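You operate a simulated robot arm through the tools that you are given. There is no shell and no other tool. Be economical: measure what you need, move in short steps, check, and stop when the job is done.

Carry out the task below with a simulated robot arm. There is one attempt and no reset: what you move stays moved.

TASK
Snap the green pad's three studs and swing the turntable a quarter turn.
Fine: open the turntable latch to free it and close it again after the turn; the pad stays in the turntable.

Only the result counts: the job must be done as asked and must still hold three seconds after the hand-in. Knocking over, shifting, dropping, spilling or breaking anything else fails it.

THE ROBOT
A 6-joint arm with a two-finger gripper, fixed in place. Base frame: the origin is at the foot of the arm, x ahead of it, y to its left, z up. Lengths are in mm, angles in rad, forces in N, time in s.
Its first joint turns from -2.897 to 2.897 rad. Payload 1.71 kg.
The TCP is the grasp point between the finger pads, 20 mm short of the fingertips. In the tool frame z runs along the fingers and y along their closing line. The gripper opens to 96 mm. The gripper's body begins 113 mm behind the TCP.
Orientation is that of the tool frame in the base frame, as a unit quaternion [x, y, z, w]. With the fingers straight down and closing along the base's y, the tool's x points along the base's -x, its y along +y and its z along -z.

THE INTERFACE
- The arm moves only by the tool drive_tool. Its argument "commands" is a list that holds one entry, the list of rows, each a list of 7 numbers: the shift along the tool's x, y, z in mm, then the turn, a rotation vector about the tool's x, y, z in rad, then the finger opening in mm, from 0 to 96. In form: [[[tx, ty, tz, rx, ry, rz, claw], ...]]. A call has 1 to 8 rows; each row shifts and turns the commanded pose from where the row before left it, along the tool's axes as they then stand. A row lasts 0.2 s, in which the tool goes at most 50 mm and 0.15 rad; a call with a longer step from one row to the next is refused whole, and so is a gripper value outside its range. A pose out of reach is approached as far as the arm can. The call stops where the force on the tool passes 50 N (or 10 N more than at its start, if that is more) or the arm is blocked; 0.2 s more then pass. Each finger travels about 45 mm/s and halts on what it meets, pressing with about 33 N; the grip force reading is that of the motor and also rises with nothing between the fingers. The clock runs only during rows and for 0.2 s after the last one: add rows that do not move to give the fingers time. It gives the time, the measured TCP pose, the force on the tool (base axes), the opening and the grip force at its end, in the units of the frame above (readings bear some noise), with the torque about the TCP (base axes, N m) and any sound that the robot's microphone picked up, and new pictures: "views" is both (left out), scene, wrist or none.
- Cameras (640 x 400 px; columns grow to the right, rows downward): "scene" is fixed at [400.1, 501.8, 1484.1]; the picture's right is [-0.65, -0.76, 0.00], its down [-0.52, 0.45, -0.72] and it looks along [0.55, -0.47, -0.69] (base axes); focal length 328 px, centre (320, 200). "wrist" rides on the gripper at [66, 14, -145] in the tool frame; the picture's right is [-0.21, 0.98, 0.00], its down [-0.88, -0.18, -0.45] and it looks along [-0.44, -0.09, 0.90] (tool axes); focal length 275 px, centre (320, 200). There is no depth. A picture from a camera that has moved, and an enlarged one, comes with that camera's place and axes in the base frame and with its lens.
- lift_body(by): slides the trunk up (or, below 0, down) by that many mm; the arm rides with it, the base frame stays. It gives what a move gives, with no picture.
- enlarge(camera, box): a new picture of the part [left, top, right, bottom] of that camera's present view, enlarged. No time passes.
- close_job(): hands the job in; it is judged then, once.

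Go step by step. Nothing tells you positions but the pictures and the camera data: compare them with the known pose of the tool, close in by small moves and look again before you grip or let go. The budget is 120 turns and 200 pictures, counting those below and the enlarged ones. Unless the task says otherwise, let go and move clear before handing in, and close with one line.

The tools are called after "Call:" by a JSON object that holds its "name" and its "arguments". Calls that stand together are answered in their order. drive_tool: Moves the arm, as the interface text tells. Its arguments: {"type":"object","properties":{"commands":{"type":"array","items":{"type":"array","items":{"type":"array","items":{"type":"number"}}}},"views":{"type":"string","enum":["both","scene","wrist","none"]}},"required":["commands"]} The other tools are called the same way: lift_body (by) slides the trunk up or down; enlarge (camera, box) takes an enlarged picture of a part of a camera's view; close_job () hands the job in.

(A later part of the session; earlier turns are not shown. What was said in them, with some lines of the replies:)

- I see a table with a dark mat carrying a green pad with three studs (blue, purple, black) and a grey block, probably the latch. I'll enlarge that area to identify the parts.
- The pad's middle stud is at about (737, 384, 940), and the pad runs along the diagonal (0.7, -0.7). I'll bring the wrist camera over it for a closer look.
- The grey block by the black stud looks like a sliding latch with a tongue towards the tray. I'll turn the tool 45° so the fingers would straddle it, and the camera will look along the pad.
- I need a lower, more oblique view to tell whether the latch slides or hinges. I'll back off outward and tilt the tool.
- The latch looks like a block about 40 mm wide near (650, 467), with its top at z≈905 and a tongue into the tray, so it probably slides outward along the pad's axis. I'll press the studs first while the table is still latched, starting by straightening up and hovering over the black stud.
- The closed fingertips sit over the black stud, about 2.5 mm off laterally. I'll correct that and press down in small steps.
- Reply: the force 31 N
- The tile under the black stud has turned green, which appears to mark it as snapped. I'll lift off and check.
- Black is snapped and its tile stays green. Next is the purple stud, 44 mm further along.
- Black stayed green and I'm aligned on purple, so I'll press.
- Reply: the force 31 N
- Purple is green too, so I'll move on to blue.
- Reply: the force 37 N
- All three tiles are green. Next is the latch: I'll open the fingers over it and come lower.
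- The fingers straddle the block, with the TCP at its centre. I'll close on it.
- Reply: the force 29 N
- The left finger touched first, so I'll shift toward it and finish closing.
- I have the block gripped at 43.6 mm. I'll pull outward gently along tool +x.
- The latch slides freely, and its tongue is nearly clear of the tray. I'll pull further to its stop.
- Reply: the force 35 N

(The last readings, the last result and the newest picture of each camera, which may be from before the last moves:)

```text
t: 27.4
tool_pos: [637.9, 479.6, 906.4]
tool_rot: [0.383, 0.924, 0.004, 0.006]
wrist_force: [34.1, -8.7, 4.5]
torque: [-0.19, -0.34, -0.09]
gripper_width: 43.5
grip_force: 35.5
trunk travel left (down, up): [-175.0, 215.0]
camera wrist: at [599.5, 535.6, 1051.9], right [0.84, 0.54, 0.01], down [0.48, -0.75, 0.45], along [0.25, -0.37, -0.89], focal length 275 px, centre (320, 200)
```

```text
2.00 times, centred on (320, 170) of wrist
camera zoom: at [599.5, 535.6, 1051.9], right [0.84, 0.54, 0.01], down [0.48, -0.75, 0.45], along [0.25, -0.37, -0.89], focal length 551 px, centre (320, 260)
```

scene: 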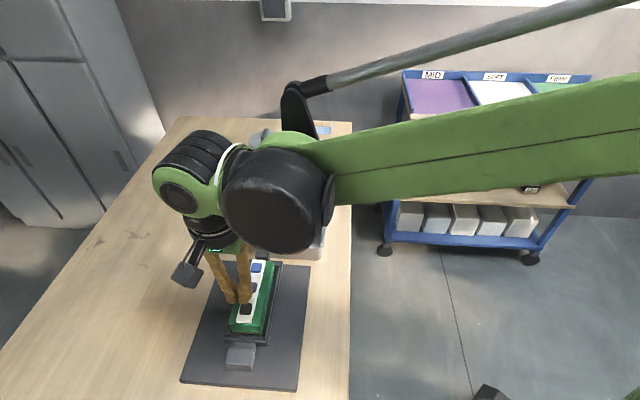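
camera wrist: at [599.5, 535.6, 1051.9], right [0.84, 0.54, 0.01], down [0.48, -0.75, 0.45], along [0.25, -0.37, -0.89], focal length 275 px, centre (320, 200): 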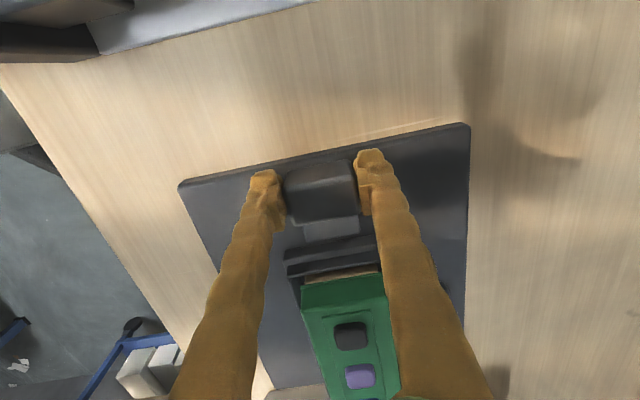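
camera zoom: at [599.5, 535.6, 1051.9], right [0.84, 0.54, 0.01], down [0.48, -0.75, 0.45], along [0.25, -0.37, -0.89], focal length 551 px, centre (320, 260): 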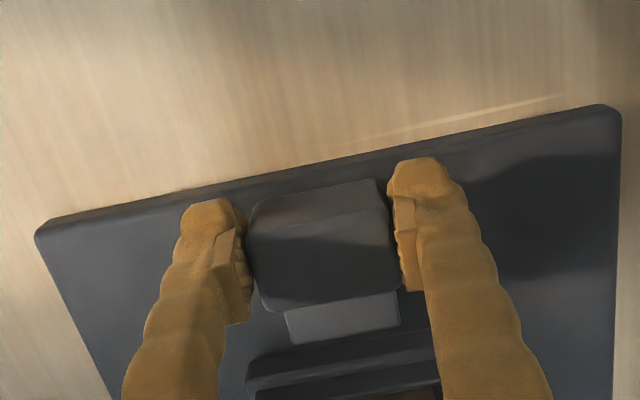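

The latch hit its end stop after about 20 mm. I'll relax, release and lift straight up.

Call:
{"name": "drive_tool", "arguments": {"commands": [[[-2, 0, 0, 0, 0, 0, 43], [0, 0, 0, 0, 0, 0, 60], [0, 0, 0, 0, 0, 0, 70], [0, 0, 0, 0, 0, 0, 70], [0, 0, -30, 0, 0, 0, 70], [0, 0, -40, 0, 0, 0, 70], [0, 0, -40, 0, 0, 0, 70], [0, 0, 0, 0, 0, 0, 70]]], "views": "both"}}

Call:
{"name": "enlarge", "arguments": {"camera": "wrist", "box": [220, 70, 440, 350]}}

Call:
{"name": "enlarge", "arguments": {"camera": "scene", "box": [180, 240, 310, 400]}}

```text
t: 29.2
tool_pos: [636.0, 479.6, 1016.8]
tool_rot: [0.384, 0.923, 0.003, 0.007]
wrist_force: [-0.3, 0.1, 0.4]
torque: [-0.02, -0.02, -0.03]
gripper_width: 69.8
grip_force: 0.1
trunk travel left (down, up): [-175.0, 215.0]
camera wrist: at [597.3, 535.9, 1163.3], right [0.84, 0.55, 0.01], down [0.48, -0.75, 0.45], along [0.25, -0.37, -0.89], focal length 275 px, centre (320, 200)
```

scene: 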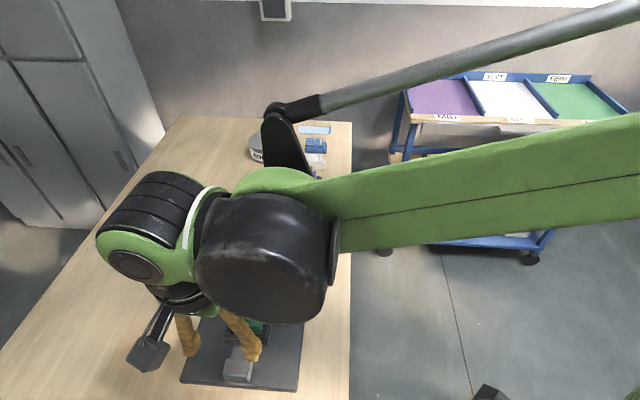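
wrist: 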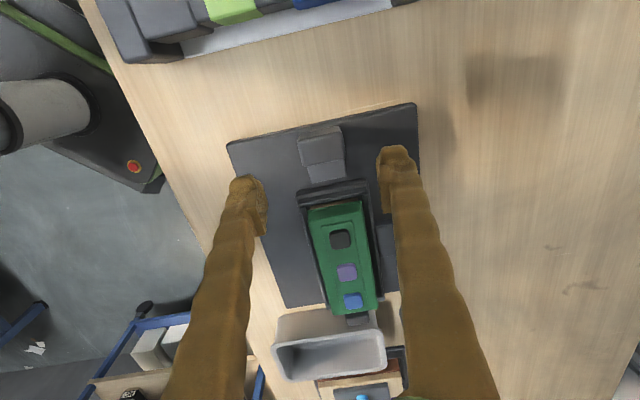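

```text
1.43 times, centred on (330, 210) of wrist
camera zoom: at [597.3, 535.9, 1163.3], right [0.84, 0.55, 0.01], down [0.48, -0.75, 0.45], along [0.25, -0.37, -0.89], focal length 393 px, centre (306, 186)
```

zoom: 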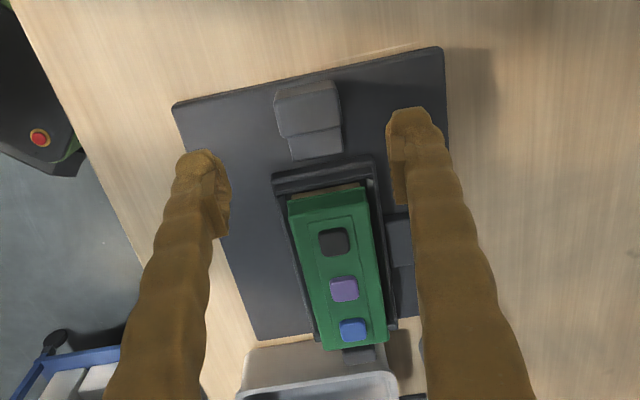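

```text
2.50 times, centred on (245, 320) of scene
camera zoom: at [400.1, 501.8, 1484.1], right [-0.65, -0.76, 0.0], down [-0.52, 0.45, -0.72], along [0.55, -0.47, -0.69], focal length 819 px, centre (508, -100)
```

zoom: 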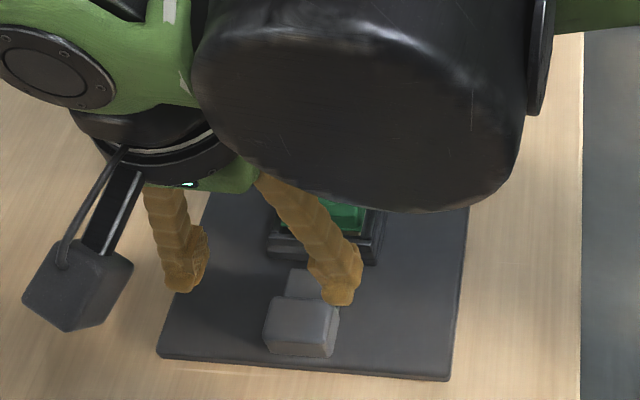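

The latch stays open. I want a close look at the post at the blue end and the slab on the side before deciding which way to turn and how.

Call:
{"name": "drive_tool", "arguments": {"commands": [[[-40, 10, 10, 0, 0, 0, 96], [-40, 12, 10, 0, 0, 0, 96], [-41, 12, 12, 0, 0, 0, 96], [0, 0, 0, 0, 0, 0, 96], [0, 0, 0, 0, 0, 0, 96]]], "views": "wrist"}}

Call:
{"name": "enlarge", "arguments": {"camera": "wrist", "box": [220, 70, 440, 350]}}

Call:
{"name": "enlarge", "arguments": {"camera": "scene", "box": [180, 240, 310, 400]}}

```text
t: 30.4
tool_pos: [745.5, 419.6, 988.4]
tool_rot: [0.383, 0.924, 0.003, 0.006]
wrist_force: [0.3, -1.3, 0.5]
torque: [0.05, 0.01, 0.0]
gripper_width: 95.9
grip_force: 0.1
trunk travel left (down, up): [-175.0, 215.0]
camera wrist: at [707.0, 475.2, 1133.8], right [0.84, 0.55, 0.01], down [0.48, -0.75, 0.45], along [0.25, -0.37, -0.89], focal length 275 px, centre (320, 200)
```

wrist: 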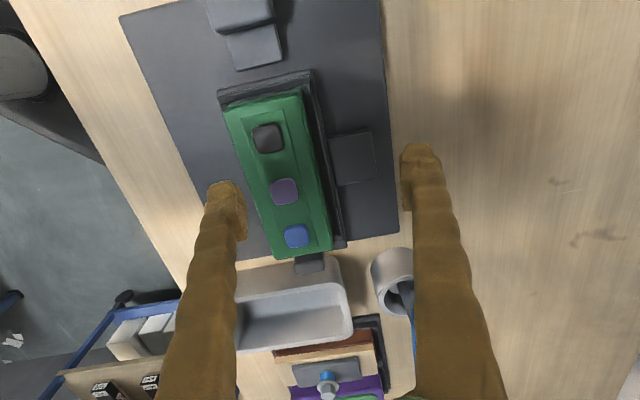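

```text
1.43 times, centred on (330, 210) of wrist
camera zoom: at [707.0, 475.2, 1133.8], right [0.84, 0.55, 0.01], down [0.48, -0.75, 0.45], along [0.25, -0.37, -0.89], focal length 393 px, centre (306, 186)
```

zoom: 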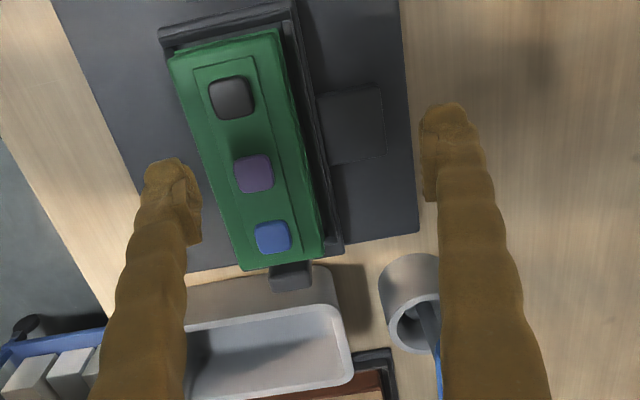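

```text
2.50 times, centred on (245, 320) of scene
camera zoom: at [400.1, 501.8, 1484.1], right [-0.65, -0.76, 0.0], down [-0.52, 0.45, -0.72], along [0.55, -0.47, -0.69], focal length 819 px, centre (508, -100)
```

zoom: 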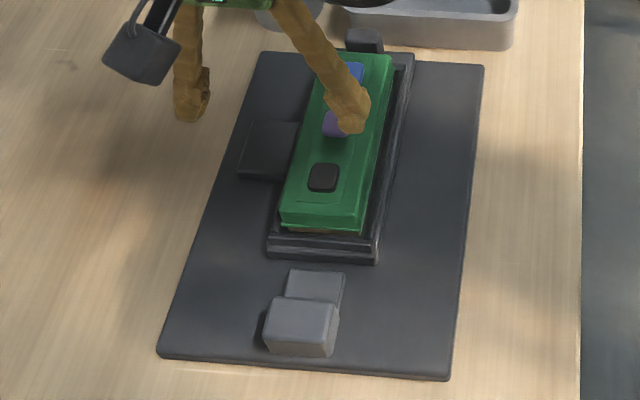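

The post at the blue end looks like the turntable's handle at about (801, 317), with the pivot under the purple stud. The slab on the +y side looks like the keeper that would come round to the latch with a counter-clockwise quarter turn. I'll go over the handle.

Call:
{"name": "drive_tool", "arguments": {"commands": [[[-28, -8, 0, 0, 0, 0, 80], [-28, -8, 0, 0, 0, 0, 80], [-28, -8, 0, 0, 0, 0, 70], [-27, -9, 0, 0, 0, 0, 70], [0, 0, 0, 0, 0, 0, 70], [0, 0, 0, 0, 0, 0, 70]]], "views": "both"}}

Call:
{"name": "enlarge", "arguments": {"camera": "wrist", "box": [220, 70, 420, 270]}}

Call:
{"name": "enlarge", "arguments": {"camera": "scene", "box": [180, 220, 310, 360]}}

```text
t: 31.8
tool_pos: [801.2, 318.1, 987.2]
tool_rot: [0.383, 0.924, 0.003, 0.006]
wrist_force: [-0.3, 0.8, -0.1]
torque: [0.02, 0.01, 0.02]
gripper_width: 69.8
grip_force: 0.0
trunk travel left (down, up): [-175.0, 215.0]
camera wrist: at [762.5, 373.5, 1132.3], right [0.84, 0.55, 0.01], down [0.48, -0.75, 0.45], along [0.25, -0.37, -0.89], focal length 275 px, centre (320, 200)
```

scene: 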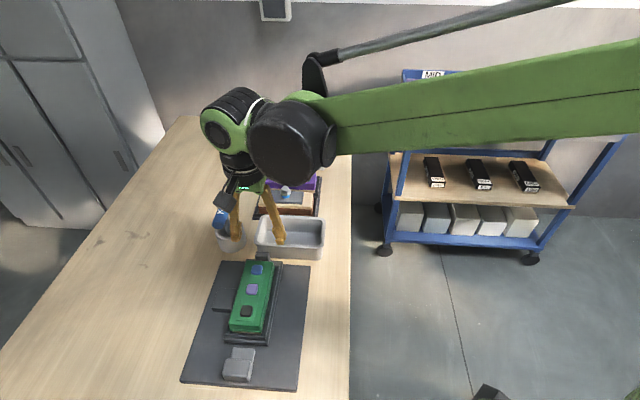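
wrist: 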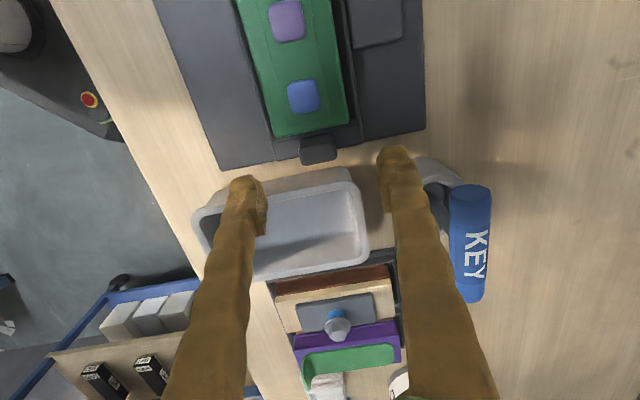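

```text
2.00 times, centred on (320, 170) of wrist
camera zoom: at [762.5, 373.5, 1132.3], right [0.84, 0.55, 0.01], down [0.48, -0.75, 0.45], along [0.25, -0.37, -0.89], focal length 551 px, centre (320, 260)
```

zoom: 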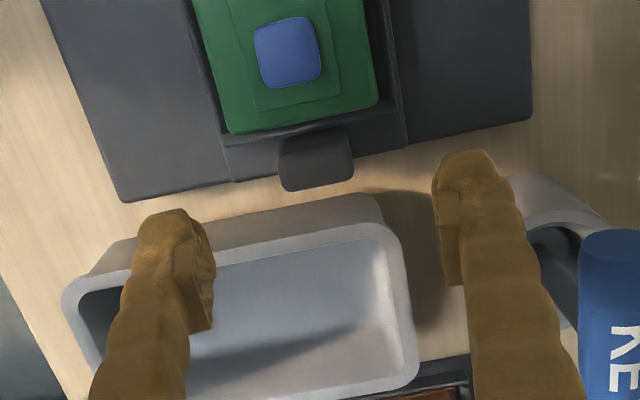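

```text
2.86 times, centred on (245, 290) of scene
camera zoom: at [400.1, 501.8, 1484.1], right [-0.65, -0.76, 0.0], down [-0.52, 0.45, -0.72], along [0.55, -0.47, -0.69], focal length 936 px, centre (534, -57)
```

zoom: 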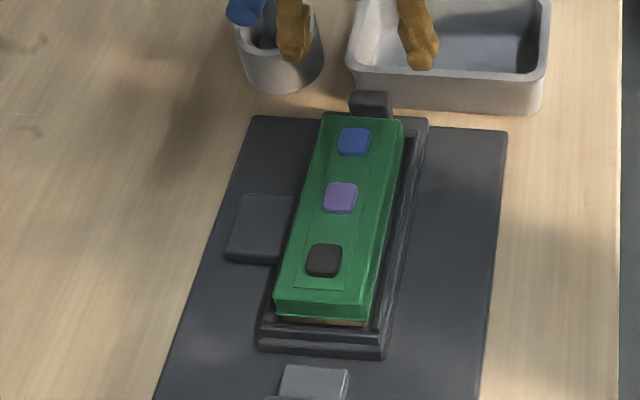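

Call:
{"name": "drive_tool", "arguments": {"commands": [[[-4, 0, 20, 0, 0, 0, 60], [0, 0, 20, 0, 0, 0, 60], [0, 0, 15, 0, 0, 0, 60], [0, 0, 10, 0, 0, 0, 60], [0, 0, 0, 0, 0, 0, 60], [0, 0, 0, 0, 0, 0, 60]]], "views": "none"}}

Call:
{"name": "enlarge", "arguments": {"camera": "wrist", "box": [220, 70, 420, 270]}}

Call:
{"name": "enlarge", "arguments": {"camera": "scene", "box": [200, 200, 310, 320]}}

```text
t: 33.2
tool_pos: [803.4, 313.0, 923.5]
tool_rot: [0.383, 0.924, 0.003, 0.006]
wrist_force: [0.2, 0.1, 0.3]
torque: [-0.03, 0.01, -0.01]
gripper_width: 60.0
grip_force: 0.1
trunk travel left (down, up): [-175.0, 215.0]
```

```text
2.00 times, centred on (320, 170) of wrist
camera zoom: at [766.1, 369.3, 1068.1], right [0.84, 0.55, 0.01], down [0.48, -0.75, 0.45], along [0.25, -0.37, -0.89], focal length 551 px, centre (320, 260)
```

zoom: 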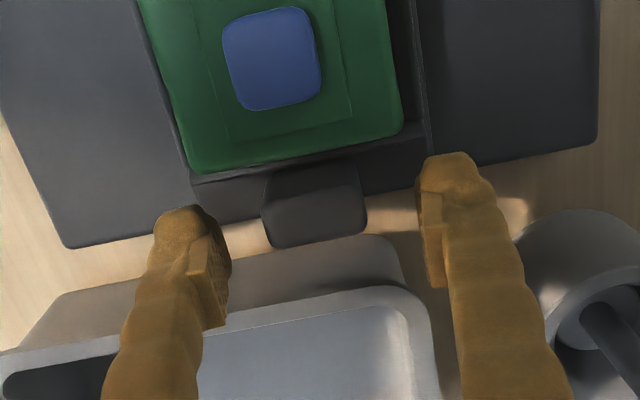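

```text
3.33 times, centred on (255, 260) of scene
camera zoom: at [400.1, 501.8, 1484.1], right [-0.65, -0.76, 0.0], down [-0.52, 0.45, -0.72], along [0.55, -0.47, -0.69], focal length 1092 px, centre (537, 0)
```

zoom: 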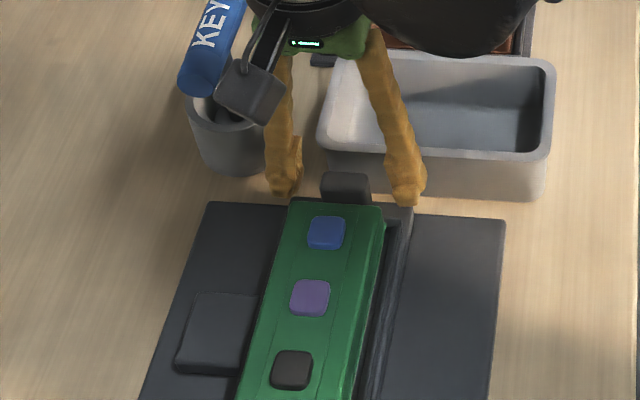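

The fingers straddle the handle. I'll lower slightly and close on it.

Call:
{"name": "drive_tool", "arguments": {"commands": [[[-1.5, -1.5, 5, 0, 0, 0, 60], [0, 0, 0, 0, 0, 0, 40], [0, 0, 0, 0, 0, 0, 30], [0, 0, 0, 0, 0, 0, 22], [0, 0, 0, 0, 0, 0, 18], [0, 0, 0, 0, 0, 0, 18]]], "views": "none"}}

Call:
{"name": "enlarge", "arguments": {"camera": "wrist", "box": [220, 70, 420, 270]}}

```text
t: 34.6
tool_pos: [805.0, 312.0, 918.3]
tool_rot: [0.383, 0.924, 0.003, 0.007]
wrist_force: [19.3, 12.7, 9.6]
torque: [0.22, -0.25, -0.08]
gripper_width: 29.1
grip_force: 35.1
trunk travel left (down, up): [-175.0, 215.0]
```

```text
2.00 times, centred on (320, 170) of wrist
camera zoom: at [766.9, 367.8, 1062.7], right [0.84, 0.55, 0.01], down [0.48, -0.75, 0.45], along [0.26, -0.37, -0.89], focal length 551 px, centre (320, 260)
```

zoom: 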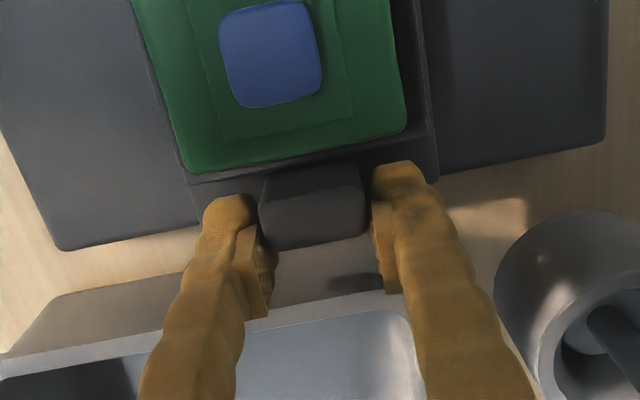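

The handle is gripped at 29 mm. I'll try a small counter-clockwise arc about the pivot, r≈98.

Call:
{"name": "drive_tool", "arguments": {"commands": [[[0.2, 4.9, 0, 0, 0, -0.05, 18], [0.2, 4.9, 0, 0, 0, -0.05, 18], [0.3, 7.83, 0, 0, 0, -0.08, 18], [0, 0, 0, 0, 0, 0, 18]]], "views": "none"}}

Call:
{"name": "enlarge", "arguments": {"camera": "wrist", "box": [220, 0, 420, 270]}}

Call:
{"name": "enlarge", "arguments": {"camera": "scene", "box": [190, 240, 310, 380]}}

```text
t: 35.6
tool_pos: [815.3, 325.1, 918.4]
tool_rot: [0.298, 0.955, 0.002, 0.006]
wrist_force: [0.0, -2.8, -8.0]
torque: [-0.05, 0.05, 0.23]
gripper_width: 28.9
grip_force: 35.2
trunk travel left (down, up): [-175.0, 215.0]
```

```text
1.48 times, centred on (320, 135) of wrist
camera zoom: at [768.6, 372.9, 1062.6], right [0.73, 0.69, 0.01], down [0.61, -0.65, 0.45], along [0.32, -0.32, -0.89], focal length 408 px, centre (320, 296)
```

zoom: 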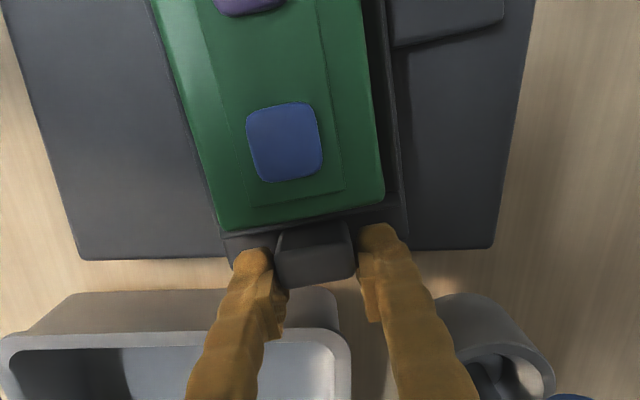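

```text
2.86 times, centred on (250, 310) of scene
camera zoom: at [400.1, 501.8, 1484.1], right [-0.65, -0.76, 0.0], down [-0.52, 0.45, -0.72], along [0.55, -0.47, -0.69], focal length 936 px, centre (520, -114)
```

zoom: 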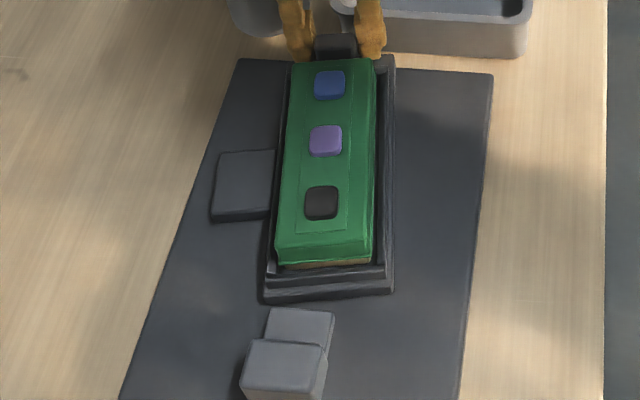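

The table turns freely and the slab rotates with it towards the latch, so the direction is right. I'll continue the arc.

Call:
{"name": "drive_tool", "arguments": {"commands": [[[0.7, 11.73, 0, 0, 0, -0.12, 18], [0.7, 11.73, 0, 0, 0, -0.12, 18], [0.7, 11.73, 0, 0, 0, -0.12, 18], [0.7, 11.73, 0, 0, 0, -0.12, 18], [0.7, 11.73, 0, 0, 0, -0.12, 18], [0, 0, 0, 0, 0, 0, 18]]], "views": "wrist"}}

Call:
{"name": "enlarge", "arguments": {"camera": "scene", "box": [180, 220, 320, 390]}}

```text
t: 37.0
tool_pos: [834.1, 380.1, 918.6]
tool_rot: [0.002, 1.0, -0.001, 0.007]
wrist_force: [24.7, 1.6, 7.5]
torque: [-0.09, -0.57, -0.14]
gripper_width: 29.0
grip_force: 34.8
trunk travel left (down, up): [-175.0, 215.0]
camera wrist: at [766.8, 393.9, 1062.3], right [0.21, 0.98, 0.0], down [0.87, -0.19, 0.46], along [0.45, -0.09, -0.89], focal length 275 px, centre (320, 200)
```

wrist: 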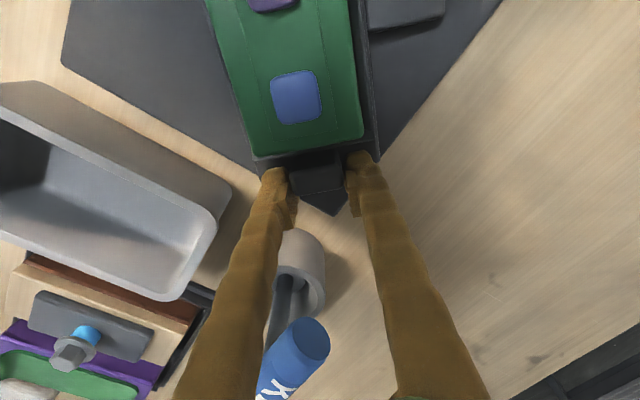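

```text
2.35 times, centred on (250, 305) of scene
camera zoom: at [400.1, 501.8, 1484.1], right [-0.65, -0.76, 0.0], down [-0.52, 0.45, -0.72], along [0.55, -0.47, -0.69], focal length 771 px, centre (485, -47)
```

zoom: 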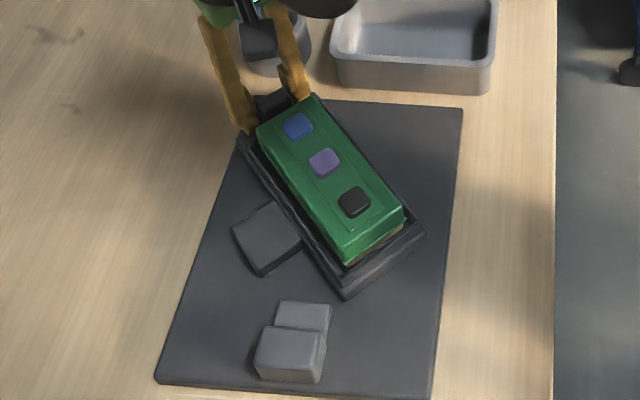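

Halfway round. I'll relax the small radial load and continue.

Call:
{"name": "drive_tool", "arguments": {"commands": [[[-0.5, 11.8, 0, 0, 0, -0.12, 18], [0.6, 11.8, 0, 0, 0, -0.12, 18], [0.6, 11.8, 0, 0, 0, -0.12, 18], [0.6, 11.8, 0, 0, 0, -0.12, 18], [0.6, 11.8, 0, 0, 0, -0.12, 18], [0, 0, 0, 0, 0, 0, 18]]], "views": "wrist"}}

Call:
{"name": "enlarge", "arguments": {"camera": "scene", "box": [180, 220, 320, 390]}}

```text
t: 38.4
tool_pos: [816.3, 436.0, 917.8]
tool_rot: [-0.293, 0.956, -0.002, 0.006]
wrist_force: [-3.3, -0.1, -5.7]
torque: [-0.07, 0.19, -0.17]
gripper_width: 29.0
grip_force: 34.4
trunk travel left (down, up): [-175.0, 215.0]
camera wrist: at [753.6, 410.4, 1062.5], right [-0.38, 0.93, 0.0], down [0.82, 0.34, 0.45], along [0.42, 0.17, -0.89], focal length 275 px, centre (320, 200)
```

wrist: 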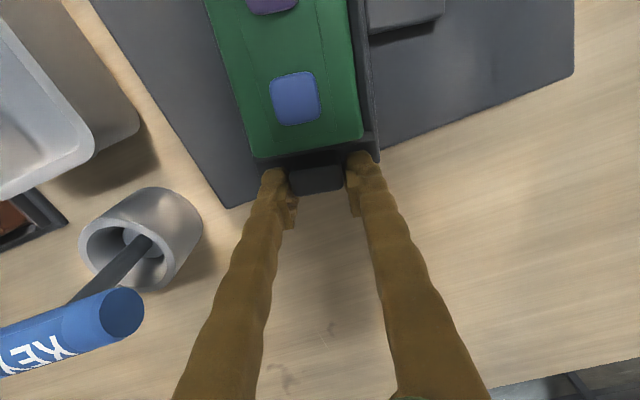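

```text
2.35 times, centred on (250, 305) of scene
camera zoom: at [400.1, 501.8, 1484.1], right [-0.65, -0.76, 0.0], down [-0.52, 0.45, -0.72], along [0.55, -0.47, -0.69], focal length 771 px, centre (485, -47)
```

zoom: 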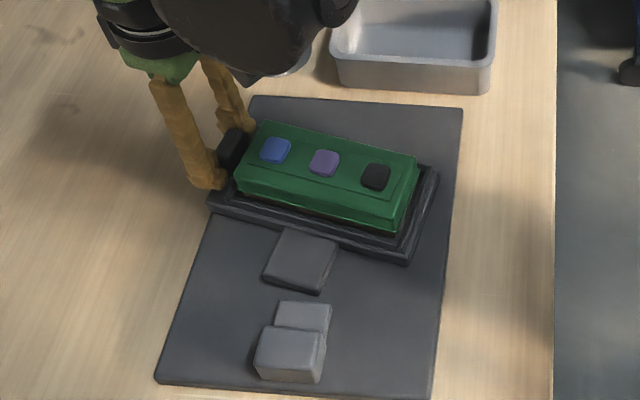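

About 0.19 rad remains. I'll complete it in two smaller rows.

Call:
{"name": "drive_tool", "arguments": {"commands": [[[0.5, 9.8, 0, 0, 0, -0.1, 18], [0.4, 8.8, 0, 0, 0, -0.09, 18], [0, 0, 0, 0, 0, 0, 18], [0, 0, 0, 0, 0, 0, 18]]], "views": "wrist"}}

Call:
{"name": "enlarge", "arguments": {"camera": "scene", "box": [180, 240, 320, 390]}}

```text
t: 39.4
tool_pos: [806.3, 450.1, 917.5]
tool_rot: [-0.383, 0.924, -0.002, 0.006]
wrist_force: [1.5, 1.5, 8.0]
torque: [-0.07, 0.06, 0.06]
gripper_width: 29.1
grip_force: 35.1
trunk travel left (down, up): [-175.0, 215.0]
camera wrist: at [747.6, 413.6, 1062.4], right [-0.55, 0.84, -0.01], down [0.74, 0.49, 0.46], along [0.38, 0.24, -0.89], focal length 275 px, centre (320, 200)
```

wrist: 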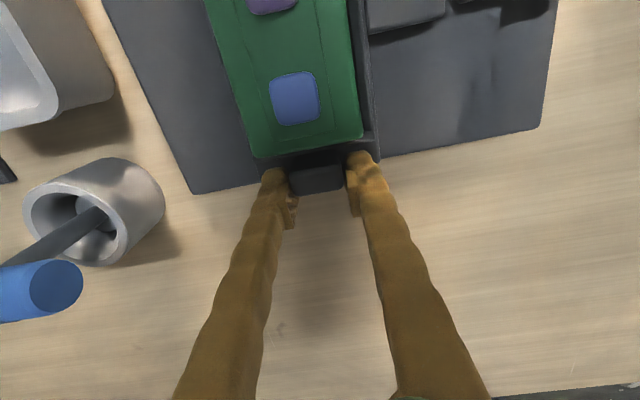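

```text
2.67 times, centred on (250, 315) of scene
camera zoom: at [400.1, 501.8, 1484.1], right [-0.65, -0.76, 0.0], down [-0.52, 0.45, -0.72], along [0.55, -0.47, -0.69], focal length 874 px, centre (507, -107)
```

zoom: 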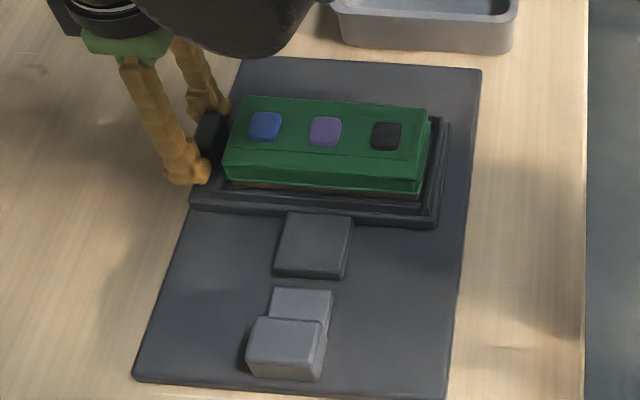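

The table is at 90° and the slab faces the latch. I'll release the handle and lift clear.

Call:
{"name": "drive_tool", "arguments": {"commands": [[[0, 0, 0, 0, 0, 0, 40], [0, 0, 0, 0, 0, 0, 55], [0, 0, 0, 0, 0, 0, 60], [0, 0, -30, 0, 0, 0, 60], [0, 0, -40, 0, 0, 0, 60], [0, 0, -30, 0, 0, 0, 60], [40, 0, 0, 0, 0, 0, 60], [40, 0, 0, 0, 0, 0, 60]]], "views": "none"}}

Call:
{"name": "drive_tool", "arguments": {"commands": [[[30, 0, 0, 0, 0, 0.15, 70], [0, 30, 0, 0, 0, 0.15, 70], [0, 30, 0, 0, 0, 0.15, 70], [0, 30, 0, 0, 0, 0.15, 70], [0, 0, 0, 0, 0, 0.15, 70], [0, 0, 0, 0, 0, 0, 70]]], "views": "both"}}

Call:
{"name": "enlarge", "arguments": {"camera": "scene", "box": [180, 240, 320, 390]}}

```text
t: 41.2
tool_pos: [746.3, 395.0, 1014.4]
tool_rot: [-0.383, 0.924, -0.003, 0.005]
wrist_force: [1.1, 0.7, -0.2]
torque: [-0.08, 0.05, -0.04]
gripper_width: 60.3
grip_force: 0.0
trunk travel left (down, up): [-175.0, 215.0]
```

```text
t: 42.6
tool_pos: [684.5, 451.0, 1016.4]
tool_rot: [-0.016, 1.0, 0.0, 0.007]
wrist_force: [0.0, 0.5, -0.1]
torque: [-0.01, -0.02, -0.01]
gripper_width: 70.2
grip_force: 0.1
trunk travel left (down, up): [-175.0, 215.0]
camera wrist: at [617.3, 462.7, 1161.0], right [0.17, 0.98, 0.0], down [0.88, -0.16, 0.46], along [0.45, -0.08, -0.89], focal length 275 px, centre (320, 200)
```

scene: 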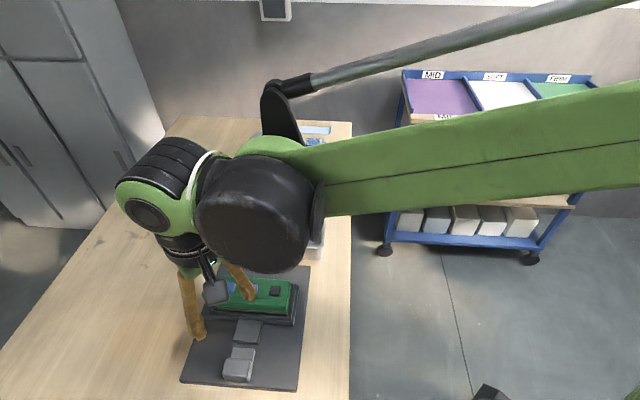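
wrist: 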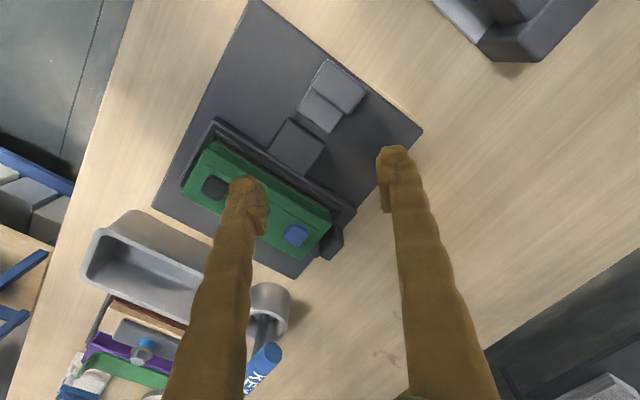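

```text
2.67 times, centred on (250, 315) of scene
camera zoom: at [400.1, 501.8, 1484.1], right [-0.65, -0.76, 0.0], down [-0.52, 0.45, -0.72], along [0.55, -0.47, -0.69], focal length 874 px, centre (507, -107)
```

zoom: 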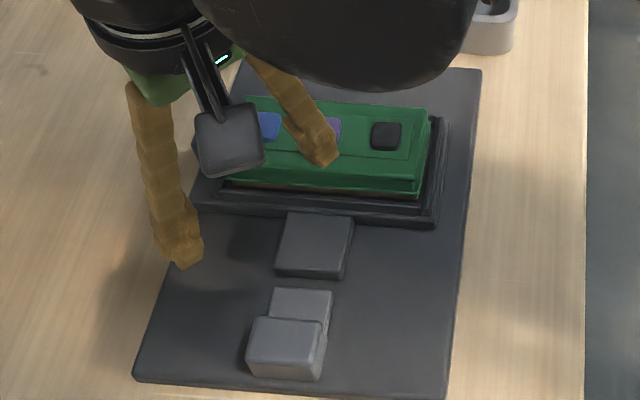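

The slab and latch look aligned. I'll reorient and go back over the latch block at about (638, 479).

Call:
{"name": "drive_tool", "arguments": {"commands": [[[23, 14.5, 0, 0, 0, 0, 70], [23, 14.5, 0, 0, 0, 0, 70], [0, 0, 10, 0, 0, 0.136, 70], [0, 0, 10, 0, 0, 0.136, 70], [0, 0, 10, 0, 0, 0.136, 70], [0, 0, 10, 0, 0, 0.136, 70], [0, 0, 0, 0, 0, 0.136, 70], [0, 0, 0, 0, 0, 0.136, 70]]], "views": "none"}}

Call:
{"name": "drive_tool", "arguments": {"commands": [[[0, 0, 0, 0, 0, 0, 70], [0, 0, 0, 0, 0, 0, 70]]], "views": "wrist"}}

Call:
{"name": "enlarge", "arguments": {"camera": "wrist", "box": [220, 70, 420, 270]}}

```text
t: 44.4
tool_pos: [640.0, 479.9, 975.2]
tool_rot: [0.382, 0.924, 0.003, 0.006]
wrist_force: [-1.3, -0.3, 1.5]
torque: [-0.01, 0.06, -0.01]
gripper_width: 70.2
grip_force: 0.1
trunk travel left (down, up): [-175.0, 215.0]
```

```text
t: 45.0
tool_pos: [639.2, 478.5, 975.6]
tool_rot: [0.381, 0.925, 0.003, 0.006]
wrist_force: [0.1, 0.2, 0.9]
torque: [-0.02, 0.04, -0.03]
gripper_width: 70.1
grip_force: 0.0
trunk travel left (down, up): [-175.0, 215.0]
camera wrist: at [601.5, 535.0, 1119.9], right [0.84, 0.55, 0.01], down [0.49, -0.75, 0.45], along [0.26, -0.37, -0.89], focal length 275 px, centre (320, 200)
```

wrist: 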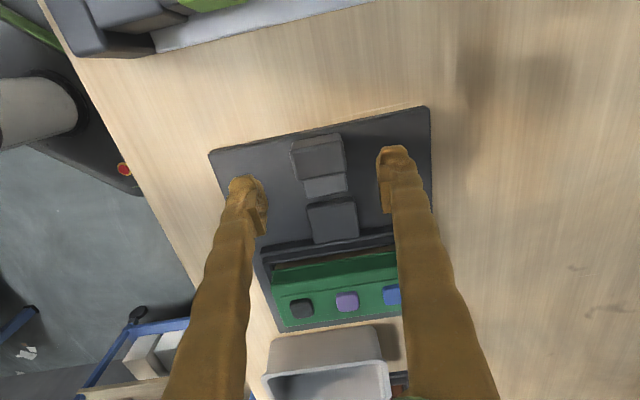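

```text
2.00 times, centred on (320, 170) of wrist
camera zoom: at [601.5, 535.0, 1119.9], right [0.84, 0.55, 0.01], down [0.49, -0.75, 0.45], along [0.26, -0.37, -0.89], focal length 551 px, centre (320, 260)
```

zoom: 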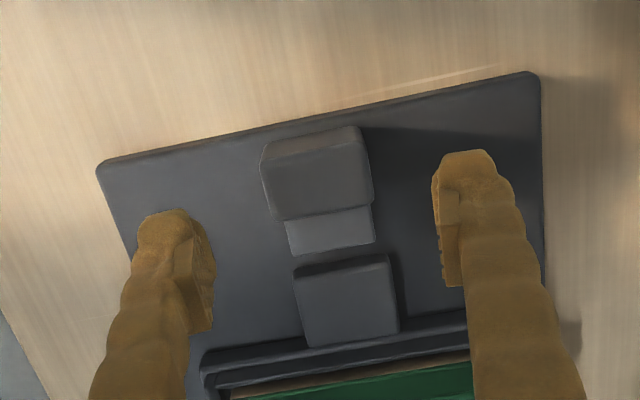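

Tongue and slab are well aligned. I'll descend, grip the latch and push it inward.

Call:
{"name": "drive_tool", "arguments": {"commands": [[[0, -0.7, 25, 0, 0, 0, 70], [0, 0, 25, 0, 0, 0, 70], [0, 0, 17, 0, 0, 0, 70], [0, 0, 0, 0, 0, 0, 55], [0, 0, 0, 0, 0, 0, 40], [0, 0, 0, 0, 0, 0, 30], [0, 0, 0, 0, 0, 0, 30]]], "views": "none"}}

Call:
{"name": "enlarge", "arguments": {"camera": "wrist", "box": [220, 70, 420, 270]}}

```text
t: 46.6
tool_pos: [638.9, 478.3, 910.3]
tool_rot: [0.381, 0.925, 0.004, 0.006]
wrist_force: [4.1, 3.1, 0.5]
torque: [0.04, -0.02, -0.06]
gripper_width: 43.1
grip_force: 35.1
trunk travel left (down, up): [-175.0, 215.0]
```

```text
2.00 times, centred on (320, 170) of wrist
camera zoom: at [600.9, 533.7, 1054.2], right [0.84, 0.55, 0.01], down [0.49, -0.75, 0.45], along [0.26, -0.37, -0.89], focal length 551 px, centre (320, 260)
```

zoom: 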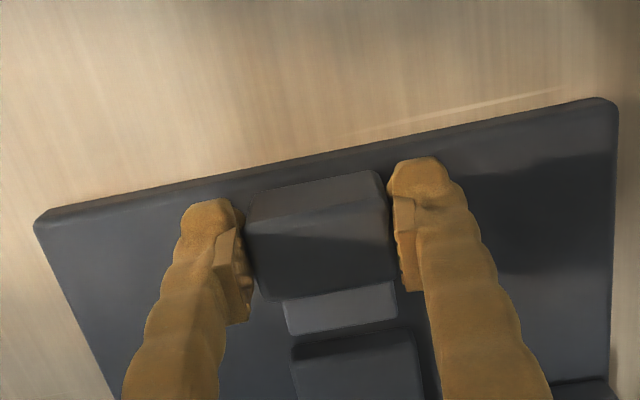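

Call:
{"name": "drive_tool", "arguments": {"commands": [[[-3, 0, 0, 0, 0, 0, 30], [-3, 0, 0, 0, 0, 0, 30], [-3, 0, 0, 0, 0, 0, 30], [-3, 0, 0, 0, 0, 0, 30], [-3, 0, 0, 0, 0, 0, 30], [-3, 0, 0, 0, 0, 0, 30], [0, 0, 0, 0, 0, 0, 30]]], "views": "none"}}

Call:
{"name": "enlarge", "arguments": {"camera": "wrist", "box": [220, 70, 420, 270]}}

```text
t: 48.2
tool_pos: [651.9, 464.8, 908.7]
tool_rot: [0.381, 0.924, 0.003, 0.006]
wrist_force: [-8.2, -9.7, 13.9]
torque: [-0.26, 0.24, -0.11]
gripper_width: 43.2
grip_force: 34.9
trunk travel left (down, up): [-175.0, 215.0]
```

```text
2.00 times, centred on (320, 170) of wrist
camera zoom: at [613.4, 521.1, 1054.2], right [0.84, 0.55, 0.01], down [0.49, -0.75, 0.45], along [0.26, -0.37, -0.89], focal length 551 px, centre (320, 260)
```

zoom: 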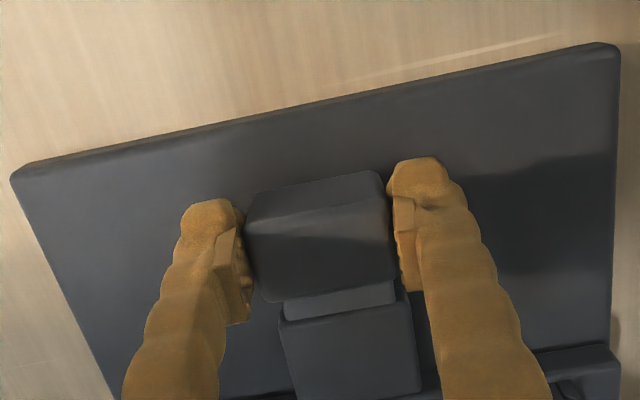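

The latch is back at its original position, with its tongue under the slab edge. I'll nudge it to confirm it's fully home.

Call:
{"name": "drive_tool", "arguments": {"commands": [[[-2, 0, 0, 0, 0, 0, 30], [-2, 0, 0, 0, 0, 0, 30], [-2, 0, 0, 0, 0, 0, 30], [0, 0, 0, 0, 0, 0, 30]]], "views": "none"}}

```text
t: 49.2
tool_pos: [655.1, 462.1, 908.1]
tool_rot: [0.381, 0.925, 0.003, 0.007]
wrist_force: [-35.5, 6.5, -1.3]
torque: [0.09, 0.48, -0.22]
gripper_width: 43.5
grip_force: 34.9
trunk travel left (down, up): [-175.0, 215.0]
```

It's firmly at its stop now. I'll relax, release, lift and check the result.

Call:
{"name": "drive_tool", "arguments": {"commands": [[[2, 0, 0, 0, 0, 0, 43], [0, 0, 0, 0, 0, 0, 60], [0, 0, 0, 0, 0, 0, 70], [0, 0, 0, 0, 0, 0, 70], [0, 0, -30, 0, 0, 0, 70], [0, 0, -45, 0, 0, 0, 70], [0, 0, -45, 0, 0, 0, 70], [0, 0, -45, 0, 0, 0, 70]]], "views": "wrist"}}

Call:
{"name": "drive_tool", "arguments": {"commands": [[[0, 0, -45, 0, 0, 0, 70], [45, -10, -20, 0, 0, 0, 70], [45, -10, -20, 0, 0, 0, 70], [0, -45, 0, 0, 0, 0, 70], [0, -45, 0, 0, 0, 0, 70], [0, -45, 0, 0, 0, 0, 70], [0, 0, 0, 0, 0, 0, 70]]], "views": "both"}}

Call:
{"name": "enlarge", "arguments": {"camera": "scene", "box": [180, 240, 320, 390]}}

```text
t: 51.0
tool_pos: [652.7, 462.0, 1075.2]
tool_rot: [0.381, 0.925, 0.003, 0.006]
wrist_force: [1.3, 0.6, 0.0]
torque: [-0.02, -0.03, 0.02]
gripper_width: 70.0
grip_force: 0.1
trunk travel left (down, up): [-175.0, 215.0]
camera wrist: at [614.9, 518.9, 1220.4], right [0.84, 0.55, 0.01], down [0.49, -0.75, 0.45], along [0.26, -0.37, -0.89], focal length 275 px, centre (320, 200)
```

wrist: 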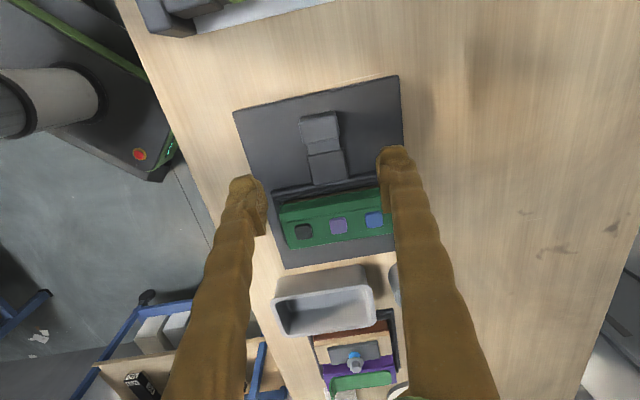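

```text
refused: row 2 steps farther than a row can; nothing moved
```

```text
2.67 times, centred on (250, 315) of scene
camera zoom: at [400.1, 501.8, 1484.1], right [-0.65, -0.76, 0.0], down [-0.52, 0.45, -0.72], along [0.55, -0.47, -0.69], focal length 874 px, centre (507, -107)
```

zoom: 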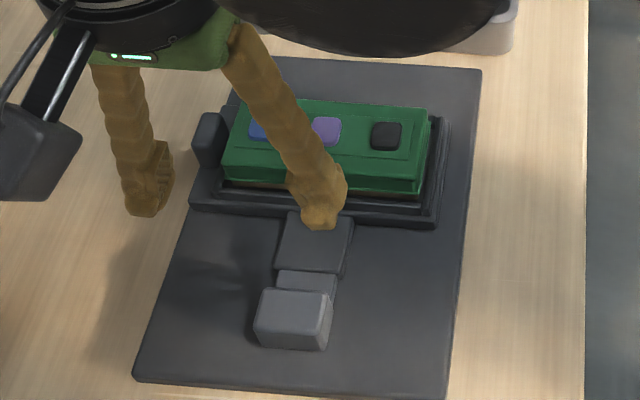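

The latch is closed against the slab. I'll move clear for a final look.

Call:
{"name": "drive_tool", "arguments": {"commands": [[[0, 0, -45, 0, 0, 0, 70], [40, -10, -20, 0, 0, 0, 70], [40, -10, -20, 0, 0, 0, 70], [0, -45, 0, 0, 0, 0, 70], [0, -45, 0, 0, 0, 0, 70], [0, -45, 0, 0, 0, 0, 70], [0, 0, 0, 0, 0, 0, 70]]], "views": "scene"}}

Call:
{"name": "enlarge", "arguments": {"camera": "scene", "box": [180, 240, 320, 390]}}

```text
t: 52.6
tool_pos: [484.1, 408.6, 1155.0]
tool_rot: [0.382, 0.924, 0.003, 0.005]
wrist_force: [-0.4, -0.1, -0.3]
torque: [0.04, -0.02, 0.0]
gripper_width: 69.9
grip_force: 0.0
trunk travel left (down, up): [-175.0, 215.0]
```

scene: 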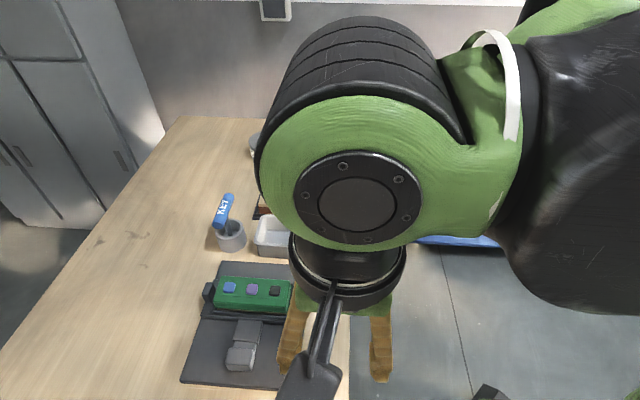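

```text
2.67 times, centred on (250, 315) of scene
camera zoom: at [400.1, 501.8, 1484.1], right [-0.65, -0.76, 0.0], down [-0.52, 0.45, -0.72], along [0.55, -0.47, -0.69], focal length 874 px, centre (507, -107)
```

zoom: 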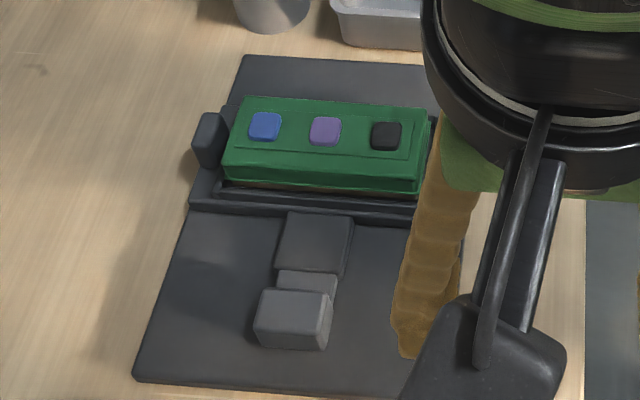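

All three tiles are green, the turntable is at a quarter turn with the pad in it, the latch is closed, and the arm is clear. I'm handing in.

Call:
{"name": "close_job", "arguments": {}}

```text
The job is handed in.
```

I snapped the pad's three studs, turned the turntable a quarter turn counter-clockwise with the pad in it, and closed the latch again; the job is handed in.
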